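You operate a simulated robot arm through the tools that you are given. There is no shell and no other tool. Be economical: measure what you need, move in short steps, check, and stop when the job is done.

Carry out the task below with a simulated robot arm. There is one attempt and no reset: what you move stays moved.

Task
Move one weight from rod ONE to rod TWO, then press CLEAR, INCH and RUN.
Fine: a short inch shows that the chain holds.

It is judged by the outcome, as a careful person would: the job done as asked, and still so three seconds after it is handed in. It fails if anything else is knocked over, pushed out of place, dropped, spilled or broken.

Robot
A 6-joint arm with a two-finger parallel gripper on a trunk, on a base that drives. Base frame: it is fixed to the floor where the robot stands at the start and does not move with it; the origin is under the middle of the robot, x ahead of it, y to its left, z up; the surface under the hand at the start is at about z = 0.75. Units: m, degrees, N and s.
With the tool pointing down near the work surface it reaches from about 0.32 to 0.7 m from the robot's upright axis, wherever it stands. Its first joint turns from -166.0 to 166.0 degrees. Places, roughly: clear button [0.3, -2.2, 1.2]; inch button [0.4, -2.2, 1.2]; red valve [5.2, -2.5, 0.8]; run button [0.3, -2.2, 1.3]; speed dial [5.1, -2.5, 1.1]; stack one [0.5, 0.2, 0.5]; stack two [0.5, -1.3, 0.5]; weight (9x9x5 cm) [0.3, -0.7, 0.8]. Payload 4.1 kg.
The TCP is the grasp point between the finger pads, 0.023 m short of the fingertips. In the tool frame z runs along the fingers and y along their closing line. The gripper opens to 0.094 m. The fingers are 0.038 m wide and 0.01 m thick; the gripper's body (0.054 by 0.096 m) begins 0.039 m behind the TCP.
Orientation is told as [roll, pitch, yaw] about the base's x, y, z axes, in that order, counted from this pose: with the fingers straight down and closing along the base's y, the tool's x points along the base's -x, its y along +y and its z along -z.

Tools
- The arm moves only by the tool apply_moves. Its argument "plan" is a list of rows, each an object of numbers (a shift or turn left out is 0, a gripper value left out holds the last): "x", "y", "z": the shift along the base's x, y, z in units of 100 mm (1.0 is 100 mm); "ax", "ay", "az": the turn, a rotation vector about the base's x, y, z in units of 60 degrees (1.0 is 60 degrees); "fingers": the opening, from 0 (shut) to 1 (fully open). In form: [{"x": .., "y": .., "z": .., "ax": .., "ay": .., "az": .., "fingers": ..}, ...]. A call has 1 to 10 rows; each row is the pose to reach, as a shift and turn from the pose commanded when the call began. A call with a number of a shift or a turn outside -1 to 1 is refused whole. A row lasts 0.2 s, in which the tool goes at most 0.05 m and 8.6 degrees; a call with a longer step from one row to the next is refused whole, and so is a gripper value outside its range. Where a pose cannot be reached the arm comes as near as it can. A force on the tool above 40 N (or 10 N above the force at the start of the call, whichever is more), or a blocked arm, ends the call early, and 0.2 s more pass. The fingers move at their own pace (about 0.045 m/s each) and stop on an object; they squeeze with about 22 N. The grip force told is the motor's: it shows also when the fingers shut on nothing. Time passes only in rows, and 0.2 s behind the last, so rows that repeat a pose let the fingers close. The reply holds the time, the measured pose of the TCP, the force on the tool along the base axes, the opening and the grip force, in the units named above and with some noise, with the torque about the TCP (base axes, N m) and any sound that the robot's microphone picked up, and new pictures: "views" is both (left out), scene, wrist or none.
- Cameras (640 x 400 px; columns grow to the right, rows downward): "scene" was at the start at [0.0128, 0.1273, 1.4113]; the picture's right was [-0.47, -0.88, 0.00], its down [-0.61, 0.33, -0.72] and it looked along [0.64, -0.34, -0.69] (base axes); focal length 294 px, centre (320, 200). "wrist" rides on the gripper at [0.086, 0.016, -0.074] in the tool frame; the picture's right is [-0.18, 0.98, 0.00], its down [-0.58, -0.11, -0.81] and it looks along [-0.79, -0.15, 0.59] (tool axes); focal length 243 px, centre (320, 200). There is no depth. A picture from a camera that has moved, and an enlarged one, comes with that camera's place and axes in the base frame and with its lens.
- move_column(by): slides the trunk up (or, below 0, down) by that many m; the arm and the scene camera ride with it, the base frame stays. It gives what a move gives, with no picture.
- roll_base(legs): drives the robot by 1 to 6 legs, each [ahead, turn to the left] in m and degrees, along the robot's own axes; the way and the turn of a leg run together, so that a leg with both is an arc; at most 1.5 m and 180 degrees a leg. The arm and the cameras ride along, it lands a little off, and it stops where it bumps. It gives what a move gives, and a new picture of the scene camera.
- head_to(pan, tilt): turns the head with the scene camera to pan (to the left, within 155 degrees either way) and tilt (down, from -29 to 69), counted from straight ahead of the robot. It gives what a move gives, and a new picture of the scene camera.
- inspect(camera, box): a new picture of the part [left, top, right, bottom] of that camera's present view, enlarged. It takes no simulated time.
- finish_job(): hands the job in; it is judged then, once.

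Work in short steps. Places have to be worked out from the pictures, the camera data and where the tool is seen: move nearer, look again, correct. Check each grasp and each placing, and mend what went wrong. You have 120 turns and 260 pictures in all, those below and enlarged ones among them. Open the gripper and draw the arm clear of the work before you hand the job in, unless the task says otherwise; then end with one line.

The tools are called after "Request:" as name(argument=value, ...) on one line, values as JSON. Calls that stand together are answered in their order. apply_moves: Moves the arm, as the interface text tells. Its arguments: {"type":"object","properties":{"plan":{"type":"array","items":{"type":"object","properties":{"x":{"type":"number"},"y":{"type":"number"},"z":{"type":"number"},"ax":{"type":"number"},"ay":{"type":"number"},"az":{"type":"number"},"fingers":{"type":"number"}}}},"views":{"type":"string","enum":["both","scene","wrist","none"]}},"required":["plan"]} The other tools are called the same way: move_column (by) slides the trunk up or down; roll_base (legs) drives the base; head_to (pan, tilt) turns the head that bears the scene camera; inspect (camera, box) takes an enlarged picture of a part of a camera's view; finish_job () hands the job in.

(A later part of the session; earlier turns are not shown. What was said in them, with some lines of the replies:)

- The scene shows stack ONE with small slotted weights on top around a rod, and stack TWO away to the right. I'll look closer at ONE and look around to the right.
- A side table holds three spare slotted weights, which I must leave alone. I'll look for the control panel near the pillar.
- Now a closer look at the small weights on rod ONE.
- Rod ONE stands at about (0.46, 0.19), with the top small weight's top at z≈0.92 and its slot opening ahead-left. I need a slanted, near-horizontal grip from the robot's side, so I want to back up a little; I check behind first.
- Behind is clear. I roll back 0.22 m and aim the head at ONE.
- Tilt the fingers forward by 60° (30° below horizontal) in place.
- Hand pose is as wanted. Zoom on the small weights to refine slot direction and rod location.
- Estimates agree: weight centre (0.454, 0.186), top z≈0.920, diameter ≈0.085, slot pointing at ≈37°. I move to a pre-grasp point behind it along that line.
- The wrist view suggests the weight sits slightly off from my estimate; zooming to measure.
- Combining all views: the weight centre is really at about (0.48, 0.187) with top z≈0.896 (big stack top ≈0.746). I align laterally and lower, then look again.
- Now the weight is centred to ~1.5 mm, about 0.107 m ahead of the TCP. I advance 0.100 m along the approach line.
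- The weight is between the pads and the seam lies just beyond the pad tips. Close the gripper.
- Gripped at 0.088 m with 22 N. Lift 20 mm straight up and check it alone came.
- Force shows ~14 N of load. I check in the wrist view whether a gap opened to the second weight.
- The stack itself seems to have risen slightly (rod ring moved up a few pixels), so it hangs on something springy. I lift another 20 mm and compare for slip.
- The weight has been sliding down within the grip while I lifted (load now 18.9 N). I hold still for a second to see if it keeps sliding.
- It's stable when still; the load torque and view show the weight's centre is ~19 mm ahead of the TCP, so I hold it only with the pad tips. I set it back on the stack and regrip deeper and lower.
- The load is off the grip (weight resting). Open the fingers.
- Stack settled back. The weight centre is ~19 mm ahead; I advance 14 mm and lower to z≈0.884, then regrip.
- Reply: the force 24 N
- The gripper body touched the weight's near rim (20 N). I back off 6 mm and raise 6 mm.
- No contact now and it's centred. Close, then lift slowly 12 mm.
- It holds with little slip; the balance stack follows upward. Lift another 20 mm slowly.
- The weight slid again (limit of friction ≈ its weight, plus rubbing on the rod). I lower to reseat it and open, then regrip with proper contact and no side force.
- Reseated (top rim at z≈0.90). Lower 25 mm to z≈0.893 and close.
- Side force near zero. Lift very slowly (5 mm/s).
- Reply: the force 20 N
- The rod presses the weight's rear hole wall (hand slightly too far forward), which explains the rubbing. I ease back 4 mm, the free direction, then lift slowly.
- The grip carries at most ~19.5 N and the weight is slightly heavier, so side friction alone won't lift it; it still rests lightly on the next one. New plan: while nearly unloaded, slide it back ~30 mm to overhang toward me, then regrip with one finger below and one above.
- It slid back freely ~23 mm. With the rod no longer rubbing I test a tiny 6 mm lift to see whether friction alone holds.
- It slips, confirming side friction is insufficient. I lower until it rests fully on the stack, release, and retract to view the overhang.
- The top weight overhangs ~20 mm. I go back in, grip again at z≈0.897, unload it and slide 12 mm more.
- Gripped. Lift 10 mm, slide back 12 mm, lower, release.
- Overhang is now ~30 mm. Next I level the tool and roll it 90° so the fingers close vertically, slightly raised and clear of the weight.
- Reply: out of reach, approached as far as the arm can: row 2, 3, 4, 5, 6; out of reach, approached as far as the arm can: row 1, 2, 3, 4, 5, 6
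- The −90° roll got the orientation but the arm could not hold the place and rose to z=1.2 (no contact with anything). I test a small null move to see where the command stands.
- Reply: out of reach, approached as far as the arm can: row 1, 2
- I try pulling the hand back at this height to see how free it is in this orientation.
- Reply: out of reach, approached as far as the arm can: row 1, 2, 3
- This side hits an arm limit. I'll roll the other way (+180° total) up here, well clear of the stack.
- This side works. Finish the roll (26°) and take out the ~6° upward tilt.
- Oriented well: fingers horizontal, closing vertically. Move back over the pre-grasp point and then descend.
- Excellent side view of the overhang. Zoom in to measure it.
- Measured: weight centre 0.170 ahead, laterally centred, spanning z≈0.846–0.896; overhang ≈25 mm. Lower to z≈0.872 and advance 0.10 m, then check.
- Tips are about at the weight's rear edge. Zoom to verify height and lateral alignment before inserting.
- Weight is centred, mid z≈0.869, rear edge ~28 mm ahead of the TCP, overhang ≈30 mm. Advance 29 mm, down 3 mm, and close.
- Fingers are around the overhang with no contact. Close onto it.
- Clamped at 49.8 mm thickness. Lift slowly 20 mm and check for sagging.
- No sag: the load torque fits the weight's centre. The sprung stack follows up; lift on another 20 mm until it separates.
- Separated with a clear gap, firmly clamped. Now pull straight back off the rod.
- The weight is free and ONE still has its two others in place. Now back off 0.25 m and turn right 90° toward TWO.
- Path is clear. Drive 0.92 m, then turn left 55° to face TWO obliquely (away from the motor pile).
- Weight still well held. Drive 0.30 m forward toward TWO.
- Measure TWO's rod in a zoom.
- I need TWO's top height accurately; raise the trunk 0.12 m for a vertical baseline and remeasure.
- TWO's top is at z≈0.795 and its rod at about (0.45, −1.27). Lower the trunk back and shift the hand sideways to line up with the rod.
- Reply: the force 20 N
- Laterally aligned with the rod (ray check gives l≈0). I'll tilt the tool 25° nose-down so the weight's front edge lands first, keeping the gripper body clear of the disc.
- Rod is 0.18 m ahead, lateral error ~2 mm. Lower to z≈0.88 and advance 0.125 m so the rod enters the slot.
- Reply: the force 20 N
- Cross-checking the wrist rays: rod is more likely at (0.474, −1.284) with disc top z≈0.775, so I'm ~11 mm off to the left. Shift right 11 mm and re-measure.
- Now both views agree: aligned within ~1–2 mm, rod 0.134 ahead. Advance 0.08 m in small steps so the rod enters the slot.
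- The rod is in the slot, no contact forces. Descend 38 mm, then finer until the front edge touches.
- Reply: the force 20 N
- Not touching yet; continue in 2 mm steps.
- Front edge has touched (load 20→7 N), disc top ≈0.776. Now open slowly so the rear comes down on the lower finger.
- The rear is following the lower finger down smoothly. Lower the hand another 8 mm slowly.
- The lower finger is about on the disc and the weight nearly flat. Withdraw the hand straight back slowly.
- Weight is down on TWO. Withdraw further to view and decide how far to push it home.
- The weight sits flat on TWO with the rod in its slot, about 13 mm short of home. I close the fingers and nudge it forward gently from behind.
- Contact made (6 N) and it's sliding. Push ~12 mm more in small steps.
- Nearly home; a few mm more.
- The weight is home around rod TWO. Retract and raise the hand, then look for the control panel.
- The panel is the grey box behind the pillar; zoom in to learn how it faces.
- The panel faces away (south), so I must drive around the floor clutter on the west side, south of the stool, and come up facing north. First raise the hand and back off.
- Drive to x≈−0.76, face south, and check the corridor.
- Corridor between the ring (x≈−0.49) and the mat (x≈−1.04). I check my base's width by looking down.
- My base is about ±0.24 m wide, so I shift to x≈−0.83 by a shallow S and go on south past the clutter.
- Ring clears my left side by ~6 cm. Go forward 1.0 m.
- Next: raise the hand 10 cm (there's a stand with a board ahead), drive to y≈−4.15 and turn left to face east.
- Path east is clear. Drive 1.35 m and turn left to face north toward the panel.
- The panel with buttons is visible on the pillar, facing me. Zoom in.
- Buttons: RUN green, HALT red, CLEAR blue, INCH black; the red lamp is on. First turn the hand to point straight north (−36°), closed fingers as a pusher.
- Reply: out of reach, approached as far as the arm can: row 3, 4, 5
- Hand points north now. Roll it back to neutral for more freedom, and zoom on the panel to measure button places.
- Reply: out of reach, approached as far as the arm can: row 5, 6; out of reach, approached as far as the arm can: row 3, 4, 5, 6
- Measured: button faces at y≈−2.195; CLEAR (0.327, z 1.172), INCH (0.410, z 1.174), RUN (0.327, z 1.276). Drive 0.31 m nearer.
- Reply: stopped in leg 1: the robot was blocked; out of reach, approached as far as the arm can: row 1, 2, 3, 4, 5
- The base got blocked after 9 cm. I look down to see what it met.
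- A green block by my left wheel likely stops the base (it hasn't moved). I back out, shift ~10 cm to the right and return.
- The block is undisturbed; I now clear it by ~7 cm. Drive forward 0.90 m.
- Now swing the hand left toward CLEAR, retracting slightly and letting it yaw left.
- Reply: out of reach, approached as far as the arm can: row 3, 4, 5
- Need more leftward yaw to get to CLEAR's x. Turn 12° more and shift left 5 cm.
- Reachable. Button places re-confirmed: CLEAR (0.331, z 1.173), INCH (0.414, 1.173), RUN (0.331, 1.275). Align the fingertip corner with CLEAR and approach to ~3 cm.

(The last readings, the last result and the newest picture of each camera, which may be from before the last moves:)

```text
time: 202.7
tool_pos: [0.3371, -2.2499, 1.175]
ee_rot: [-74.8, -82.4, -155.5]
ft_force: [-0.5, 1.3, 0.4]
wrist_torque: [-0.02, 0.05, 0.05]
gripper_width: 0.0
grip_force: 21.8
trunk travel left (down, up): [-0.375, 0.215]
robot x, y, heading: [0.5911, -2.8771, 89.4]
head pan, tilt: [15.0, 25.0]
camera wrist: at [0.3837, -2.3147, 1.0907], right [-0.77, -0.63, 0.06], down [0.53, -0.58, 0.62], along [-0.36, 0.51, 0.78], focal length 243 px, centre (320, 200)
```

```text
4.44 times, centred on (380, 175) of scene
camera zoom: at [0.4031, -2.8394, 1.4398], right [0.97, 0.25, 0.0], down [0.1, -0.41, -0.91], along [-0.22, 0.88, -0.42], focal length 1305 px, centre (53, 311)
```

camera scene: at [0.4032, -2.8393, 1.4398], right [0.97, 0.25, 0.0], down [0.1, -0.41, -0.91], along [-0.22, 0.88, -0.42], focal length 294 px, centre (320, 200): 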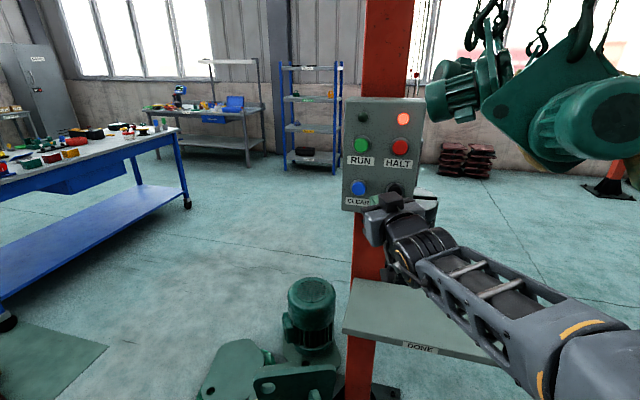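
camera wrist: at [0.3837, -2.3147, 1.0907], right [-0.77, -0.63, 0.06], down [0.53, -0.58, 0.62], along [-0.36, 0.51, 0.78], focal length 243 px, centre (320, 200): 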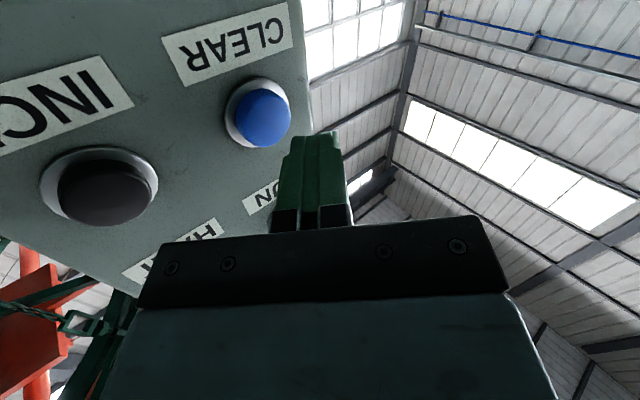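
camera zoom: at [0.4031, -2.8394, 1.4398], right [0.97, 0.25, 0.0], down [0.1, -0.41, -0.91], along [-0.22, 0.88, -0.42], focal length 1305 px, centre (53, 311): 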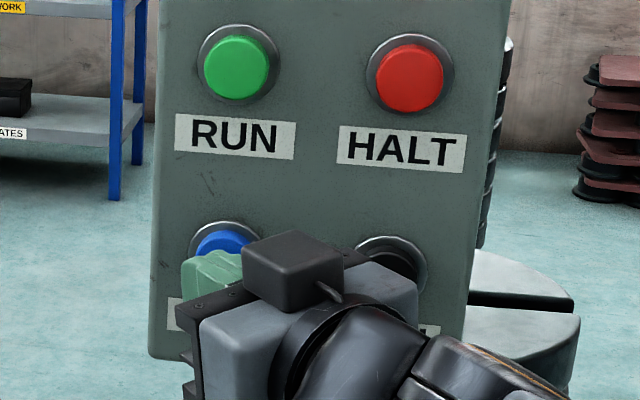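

Aligned. Approach in small steps to contact.

Request:
apply_moves(plan=[{"x": 0.02, "y": 0.08}, {"x": 0.02, "y": 0.16}, {"x": 0.02, "y": 0.22}, {"x": 0.02, "y": 0.26}, {"x": 0.02, "y": 0.29}], views="wrist")

Request:
inspect(camera="scene", box=[330, 90, 430, 220])

```text
time: 203.9
tool_pos: [0.3393, -2.223, 1.1746]
ee_rot: [-74.7, -82.3, -155.7]
ft_force: [0.3, -1.4, -0.7]
wrist_torque: [0.0, 0.01, 0.0]
gripper_width: 0.0
grip_force: 21.9
trunk travel left (down, up): [-0.375, 0.215]
robot x, y, heading: [0.593, -2.8726, 89.3]
head pan, tilt: [15.0, 25.0]
camera wrist: at [0.3847, -2.286, 1.0907], right [-0.77, -0.63, 0.06], down [0.53, -0.58, 0.62], along [-0.36, 0.51, 0.78], focal length 243 px, centre (320, 200)
```

wrist: 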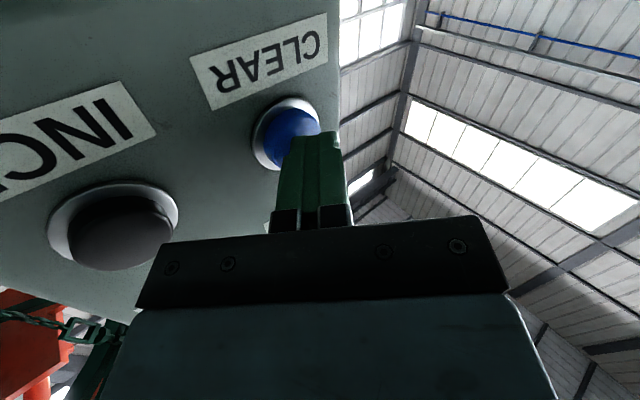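

```text
3.08 times, centred on (380, 155) of scene
camera zoom: at [0.4031, -2.8397, 1.4398], right [0.97, 0.25, 0.0], down [0.1, -0.41, -0.91], along [-0.22, 0.88, -0.42], focal length 904 px, centre (135, 338)
```

zoom: 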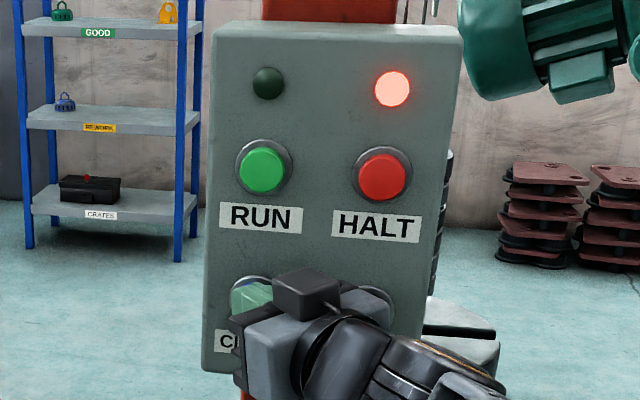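

Tip is just short of CLEAR. Press on in 2 mm steps.

Request:
apply_moves(plan=[{"y": 0.02}, {"y": 0.04}, {"y": 0.06}, {"y": 0.08}], views="none")

Request:
inspect(camera="scene", box=[330, 90, 430, 220])

```text
time: 204.9
tool_pos: [0.3391, -2.2164, 1.1765]
ee_rot: [-75.3, -82.2, -154.8]
ft_force: [0.2, -18.9, -5.0]
wrist_torque: [-0.41, -0.03, 0.06]
gripper_width: 0.0
grip_force: 22.7
trunk travel left (down, up): [-0.375, 0.215]
robot x, y, heading: [0.5954, -2.8772, 89.5]
head pan, tilt: [15.0, 25.0]
heard: click
```

```text
3.08 times, centred on (380, 155) of scene
camera zoom: at [0.4031, -2.8424, 1.4398], right [0.97, 0.25, 0.0], down [0.1, -0.41, -0.91], along [-0.22, 0.88, -0.42], focal length 904 px, centre (135, 338)
```

zoom: 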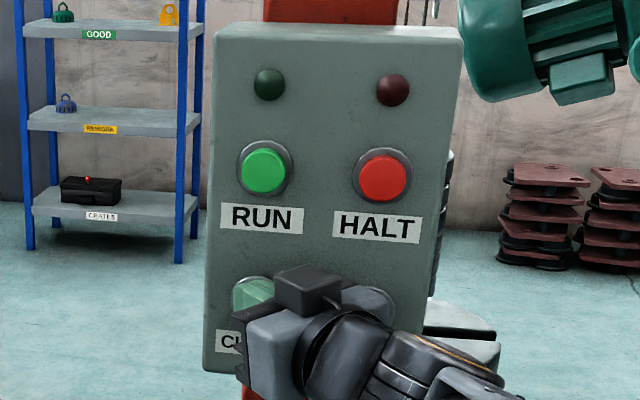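

Click heard and the red lamp went out: CLEAR done. Back off 4 cm and shift right 8.3 cm to INCH.

Request:
apply_moves(plan=[{"y": -0.2}, {"y": -0.4}, {"x": 0.3, "y": -0.4}, {"x": 0.6, "y": -0.4}, {"x": 0.82, "y": -0.4}, {"x": 0.82, "y": -0.4}], views="wrist")

Request:
inspect(camera="scene", box=[330, 90, 430, 220])

```text
time: 206.3
tool_pos: [0.4231, -2.2546, 1.1753]
ee_rot: [-74.6, -82.4, -155.4]
ft_force: [0.2, 0.4, -0.5]
wrist_torque: [-0.02, -0.03, 0.03]
gripper_width: 0.0
grip_force: 21.8
trunk travel left (down, up): [-0.375, 0.215]
robot x, y, heading: [0.5948, -2.8697, 89.6]
head pan, tilt: [15.0, 25.0]
camera wrist: at [0.4686, -2.3181, 1.0911], right [-0.77, -0.64, 0.06], down [0.53, -0.58, 0.62], along [-0.36, 0.51, 0.78], focal length 243 px, centre (320, 200)
```

wrist: 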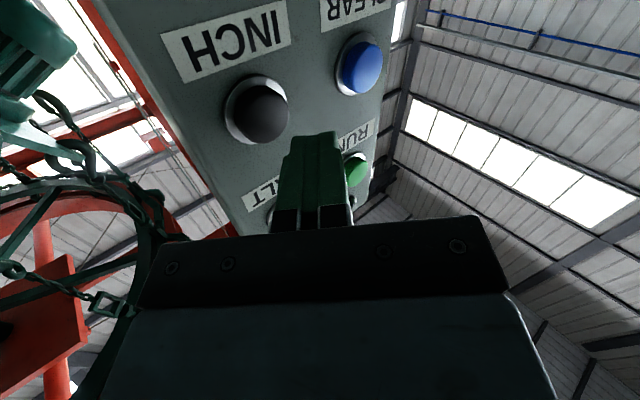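

```text
3.08 times, centred on (380, 155) of scene
camera zoom: at [0.4033, -2.8396, 1.4399], right [0.97, 0.25, 0.0], down [0.1, -0.41, -0.91], along [-0.22, 0.88, -0.42], focal length 904 px, centre (135, 338)
```

zoom: 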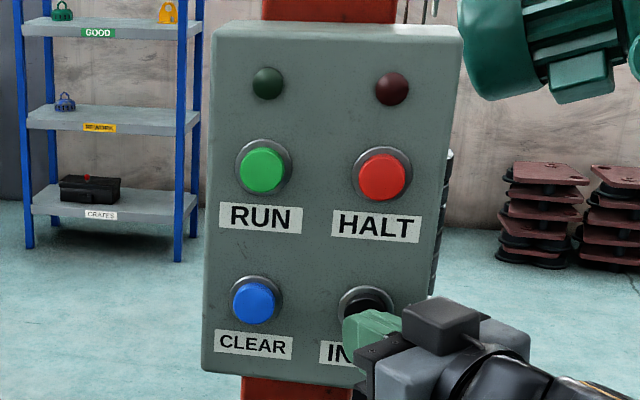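

Aligned with INCH the same way. Press briefly and release in one motion.

Request:
apply_moves(plan=[{"y": 0.15}, {"y": 0.28}, {"y": 0.34}, {"y": 0.37}, {"y": 0.39}, {"y": 0.4}, {"y": 0.3}, {"y": 0.0}], views="scene")

Request:
inspect(camera="scene", box=[330, 90, 430, 220])

```text
time: 208.1
tool_pos: [0.4238, -2.2533, 1.175]
ee_rot: [-74.9, -82.3, -155.3]
ft_force: [-0.2, -0.4, 0.0]
wrist_torque: [0.01, 0.05, 0.04]
gripper_width: 0.0001
grip_force: 22.4
trunk travel left (down, up): [-0.375, 0.215]
robot x, y, heading: [0.5949, -2.8751, 89.2]
head pan, tilt: [15.0, 25.0]
heard: click
camera scene: at [0.4031, -2.8391, 1.4399], right [0.97, 0.25, 0.0], down [0.1, -0.41, -0.91], along [-0.22, 0.88, -0.42], focal length 294 px, centre (320, 200)
```

scene: 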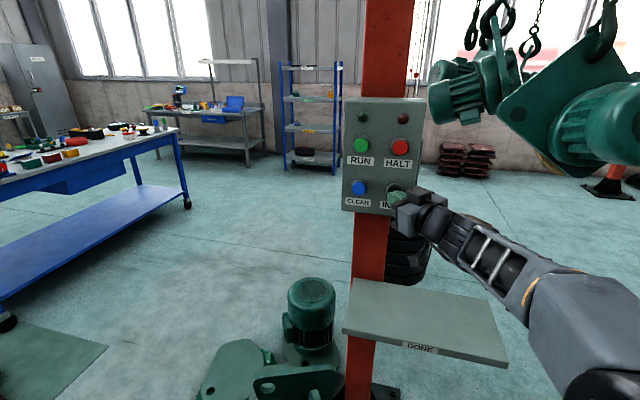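

```text
3.08 times, centred on (380, 155) of scene
camera zoom: at [0.4031, -2.8391, 1.4399], right [0.97, 0.25, 0.0], down [0.1, -0.41, -0.91], along [-0.22, 0.88, -0.42], focal length 904 px, centre (135, 338)
```

zoom: 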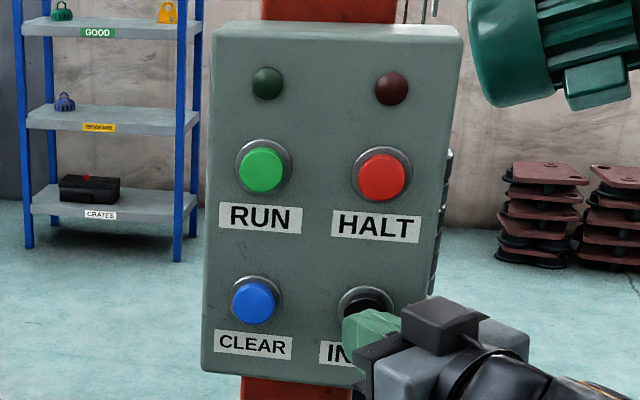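

INCH clicked, the line moved a little and no fault lamp came on. Move to RUN: back, up 10.3 cm, left 8.3 cm.

Request:
apply_moves(plan=[{"y": -0.3}, {"x": -0.3, "y": -0.3, "z": 0.3}, {"x": -0.6, "y": -0.3, "z": 0.6}, {"x": -0.83, "y": -0.3, "z": 0.9}, {"x": -0.83, "y": -0.2, "z": 1.0}, {"x": -0.83, "y": 0.0, "z": 1.0}, {"x": -0.83, "y": 0.0, "z": 1.0}], views="wrist")

Request:
inspect(camera="scene", box=[330, 90, 430, 220])

```text
time: 209.7
tool_pos: [0.3386, -2.2544, 1.2735]
ee_rot: [-74.9, -82.5, -155.4]
ft_force: [-1.0, 0.4, -0.3]
wrist_torque: [0.04, -0.01, 0.05]
gripper_width: 0.0
grip_force: 22.0
trunk travel left (down, up): [-0.375, 0.215]
robot x, y, heading: [0.5933, -2.874, 89.4]
head pan, tilt: [15.0, 25.0]
camera wrist: at [0.3843, -2.3182, 1.19], right [-0.77, -0.63, 0.06], down [0.53, -0.58, 0.62], along [-0.36, 0.51, 0.78], focal length 243 px, centre (320, 200)
```

wrist: 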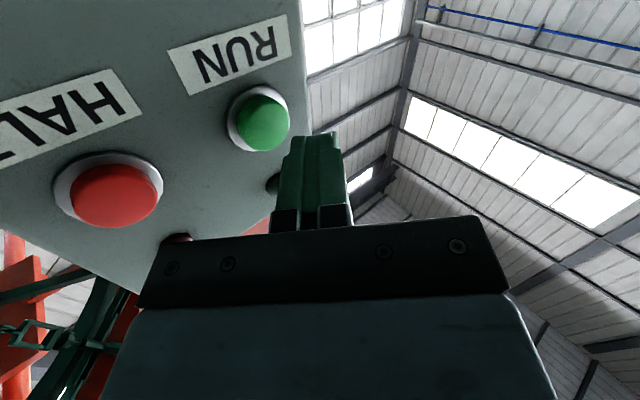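

```text
3.08 times, centred on (380, 155) of scene
camera zoom: at [0.403, -2.8393, 1.4398], right [0.97, 0.25, 0.0], down [0.1, -0.41, -0.91], along [-0.22, 0.88, -0.42], focal length 904 px, centre (135, 338)
```

zoom: 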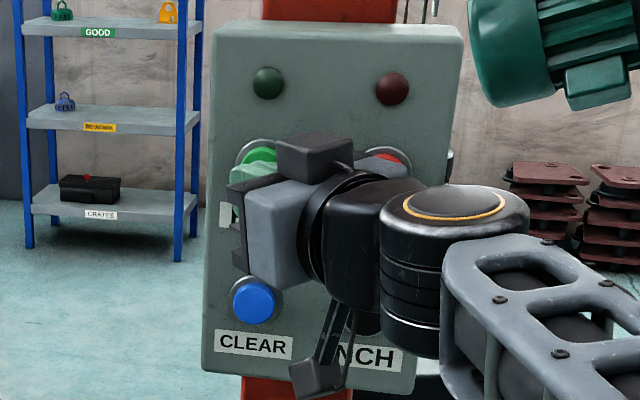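

Aligned with RUN and clear of HALT. Press and release.

Request:
apply_moves(plan=[{"y": 0.15, "z": 0.02}, {"y": 0.28, "z": 0.03}, {"y": 0.34, "z": 0.03}, {"y": 0.37, "z": 0.03}, {"y": 0.39, "z": 0.03}, {"y": 0.4, "z": 0.03}, {"y": 0.3, "z": 0.03}, {"y": 0.0, "z": 0.0}, {"y": -0.4, "z": 0.0}], views="scene")

Request:
inspect(camera="scene", box=[330, 90, 430, 220])

```text
time: 211.7
tool_pos: [0.3403, -2.2954, 1.2748]
ee_rot: [-75.2, -82.4, -155.1]
ft_force: [-0.1, -0.5, 0.5]
wrist_torque: [0.02, 0.01, 0.0]
gripper_width: 0.0
grip_force: 21.7
trunk travel left (down, up): [-0.375, 0.215]
robot x, y, heading: [0.5957, -2.8714, 89.0]
head pan, tilt: [15.0, 25.0]
heard: click
camera scene: at [0.4032, -2.8397, 1.4399], right [0.97, 0.25, 0.0], down [0.1, -0.41, -0.91], along [-0.22, 0.88, -0.42], focal length 294 px, centre (320, 200)
```

scene: 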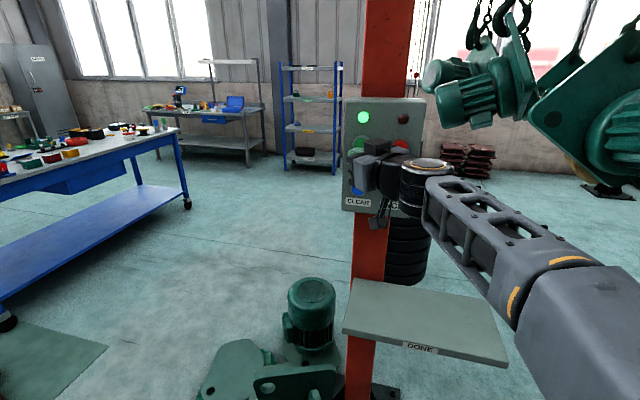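

```text
3.08 times, centred on (380, 155) of scene
camera zoom: at [0.4032, -2.8397, 1.4399], right [0.97, 0.25, 0.0], down [0.1, -0.41, -0.91], along [-0.22, 0.88, -0.42], focal length 904 px, centre (135, 338)
```

zoom: 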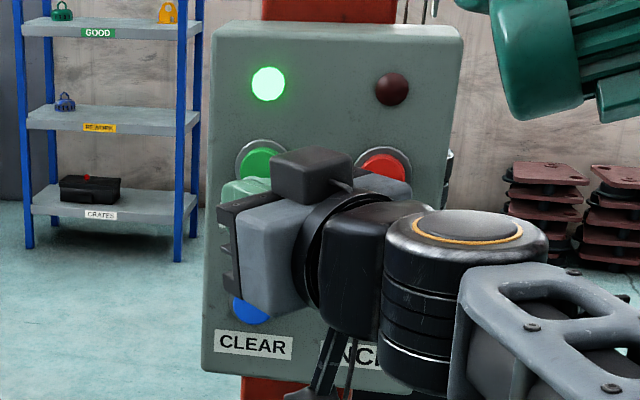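

Green lamp is on and the line runs. Draw the arm clear, open the gripper, and back away from the moving loads.

Request:
apply_moves(plan=[{"y": -0.4}, {"y": -0.8, "fingers": 1}, {"y": -1.0, "fingers": 1}], views="none")

Request:
roll_base(legs=[[-0.5, 0]])

Request:
head_to(pan=5, tilt=12)

```text
time: 212.5
tool_pos: [0.3382, -2.3936, 1.2743]
ee_rot: [-75.0, -82.4, -155.5]
ft_force: [-0.1, 0.0, -0.4]
wrist_torque: [0.0, -0.03, -0.03]
gripper_width: 0.0507
grip_force: 0.0
trunk travel left (down, up): [-0.375, 0.215]
robot x, y, heading: [0.5945, -2.8754, 89.4]
head pan, tilt: [15.0, 25.0]
```

```text
time: 215.5
tool_pos: [0.3294, -2.9107, 1.2748]
ee_rot: [-74.9, -82.4, -154.8]
ft_force: [0.3, -0.2, 1.3]
wrist_torque: [0.0, 0.01, -0.04]
gripper_width: 0.0939
grip_force: 0.0
trunk travel left (down, up): [-0.375, 0.215]
robot x, y, heading: [0.5871, -3.3864, 89.9]
head pan, tilt: [15.0, 25.0]
camera scene: at [0.3992, -3.3556, 1.4399], right [0.97, 0.26, 0.0], down [0.11, -0.41, -0.91], along [-0.23, 0.88, -0.42], focal length 294 px, centre (320, 200)
```

scene: 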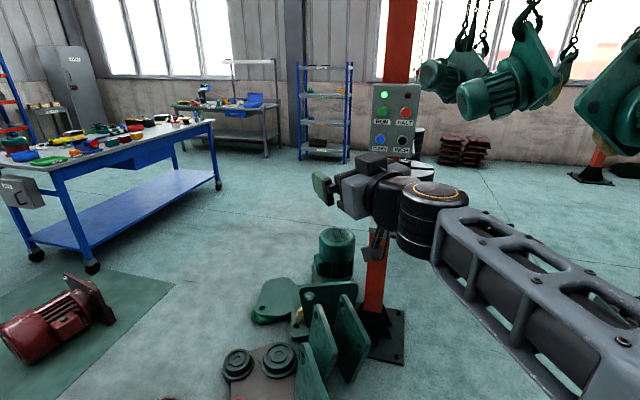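

```text
time: 216.2
tool_pos: [0.3305, -2.9103, 1.2762]
ee_rot: [-74.9, -82.5, -154.7]
ft_force: [0.4, 0.2, -0.3]
wrist_torque: [-0.02, -0.03, 0.01]
gripper_width: 0.0938
grip_force: 0.2
trunk travel left (down, up): [-0.375, 0.215]
robot x, y, heading: [0.5903, -3.3871, 90.0]
head pan, tilt: [5.0, 12.0]
camera scene: at [0.4149, -3.3517, 1.4609], right [1.0, 0.09, 0.0], down [0.02, -0.21, -0.98], along [-0.08, 0.97, -0.21], focal length 294 px, centre (320, 200)
```

scene: 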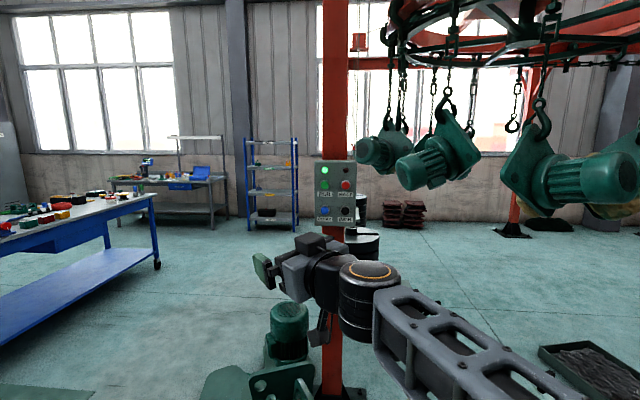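

Line runs with green lamp. A last check of the weights on TWO and ONE.

Request:
inspect(camera="scene", box=[300, 140, 420, 270])

```text
3.08 times, centred on (360, 205) of scene
camera zoom: at [0.4149, -3.3517, 1.4609], right [1.0, 0.09, 0.0], down [0.02, -0.21, -0.98], along [-0.08, 0.97, -0.21], focal length 904 px, centre (197, 185)
```

zoom: 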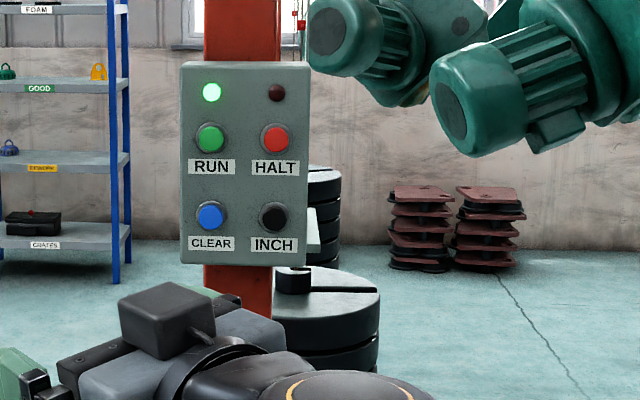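

The weight is still on TWO, the green lamp is lit, the red one is off and the arm is clear. Hand in.

Request:
finish_job()

```text
The job is handed in.
```

I moved one weight from rod ONE to rod TWO, then pressed CLEAR, INCH (briefly) and RUN. The line is running with the green lamp on, and the gripper is open and clear.
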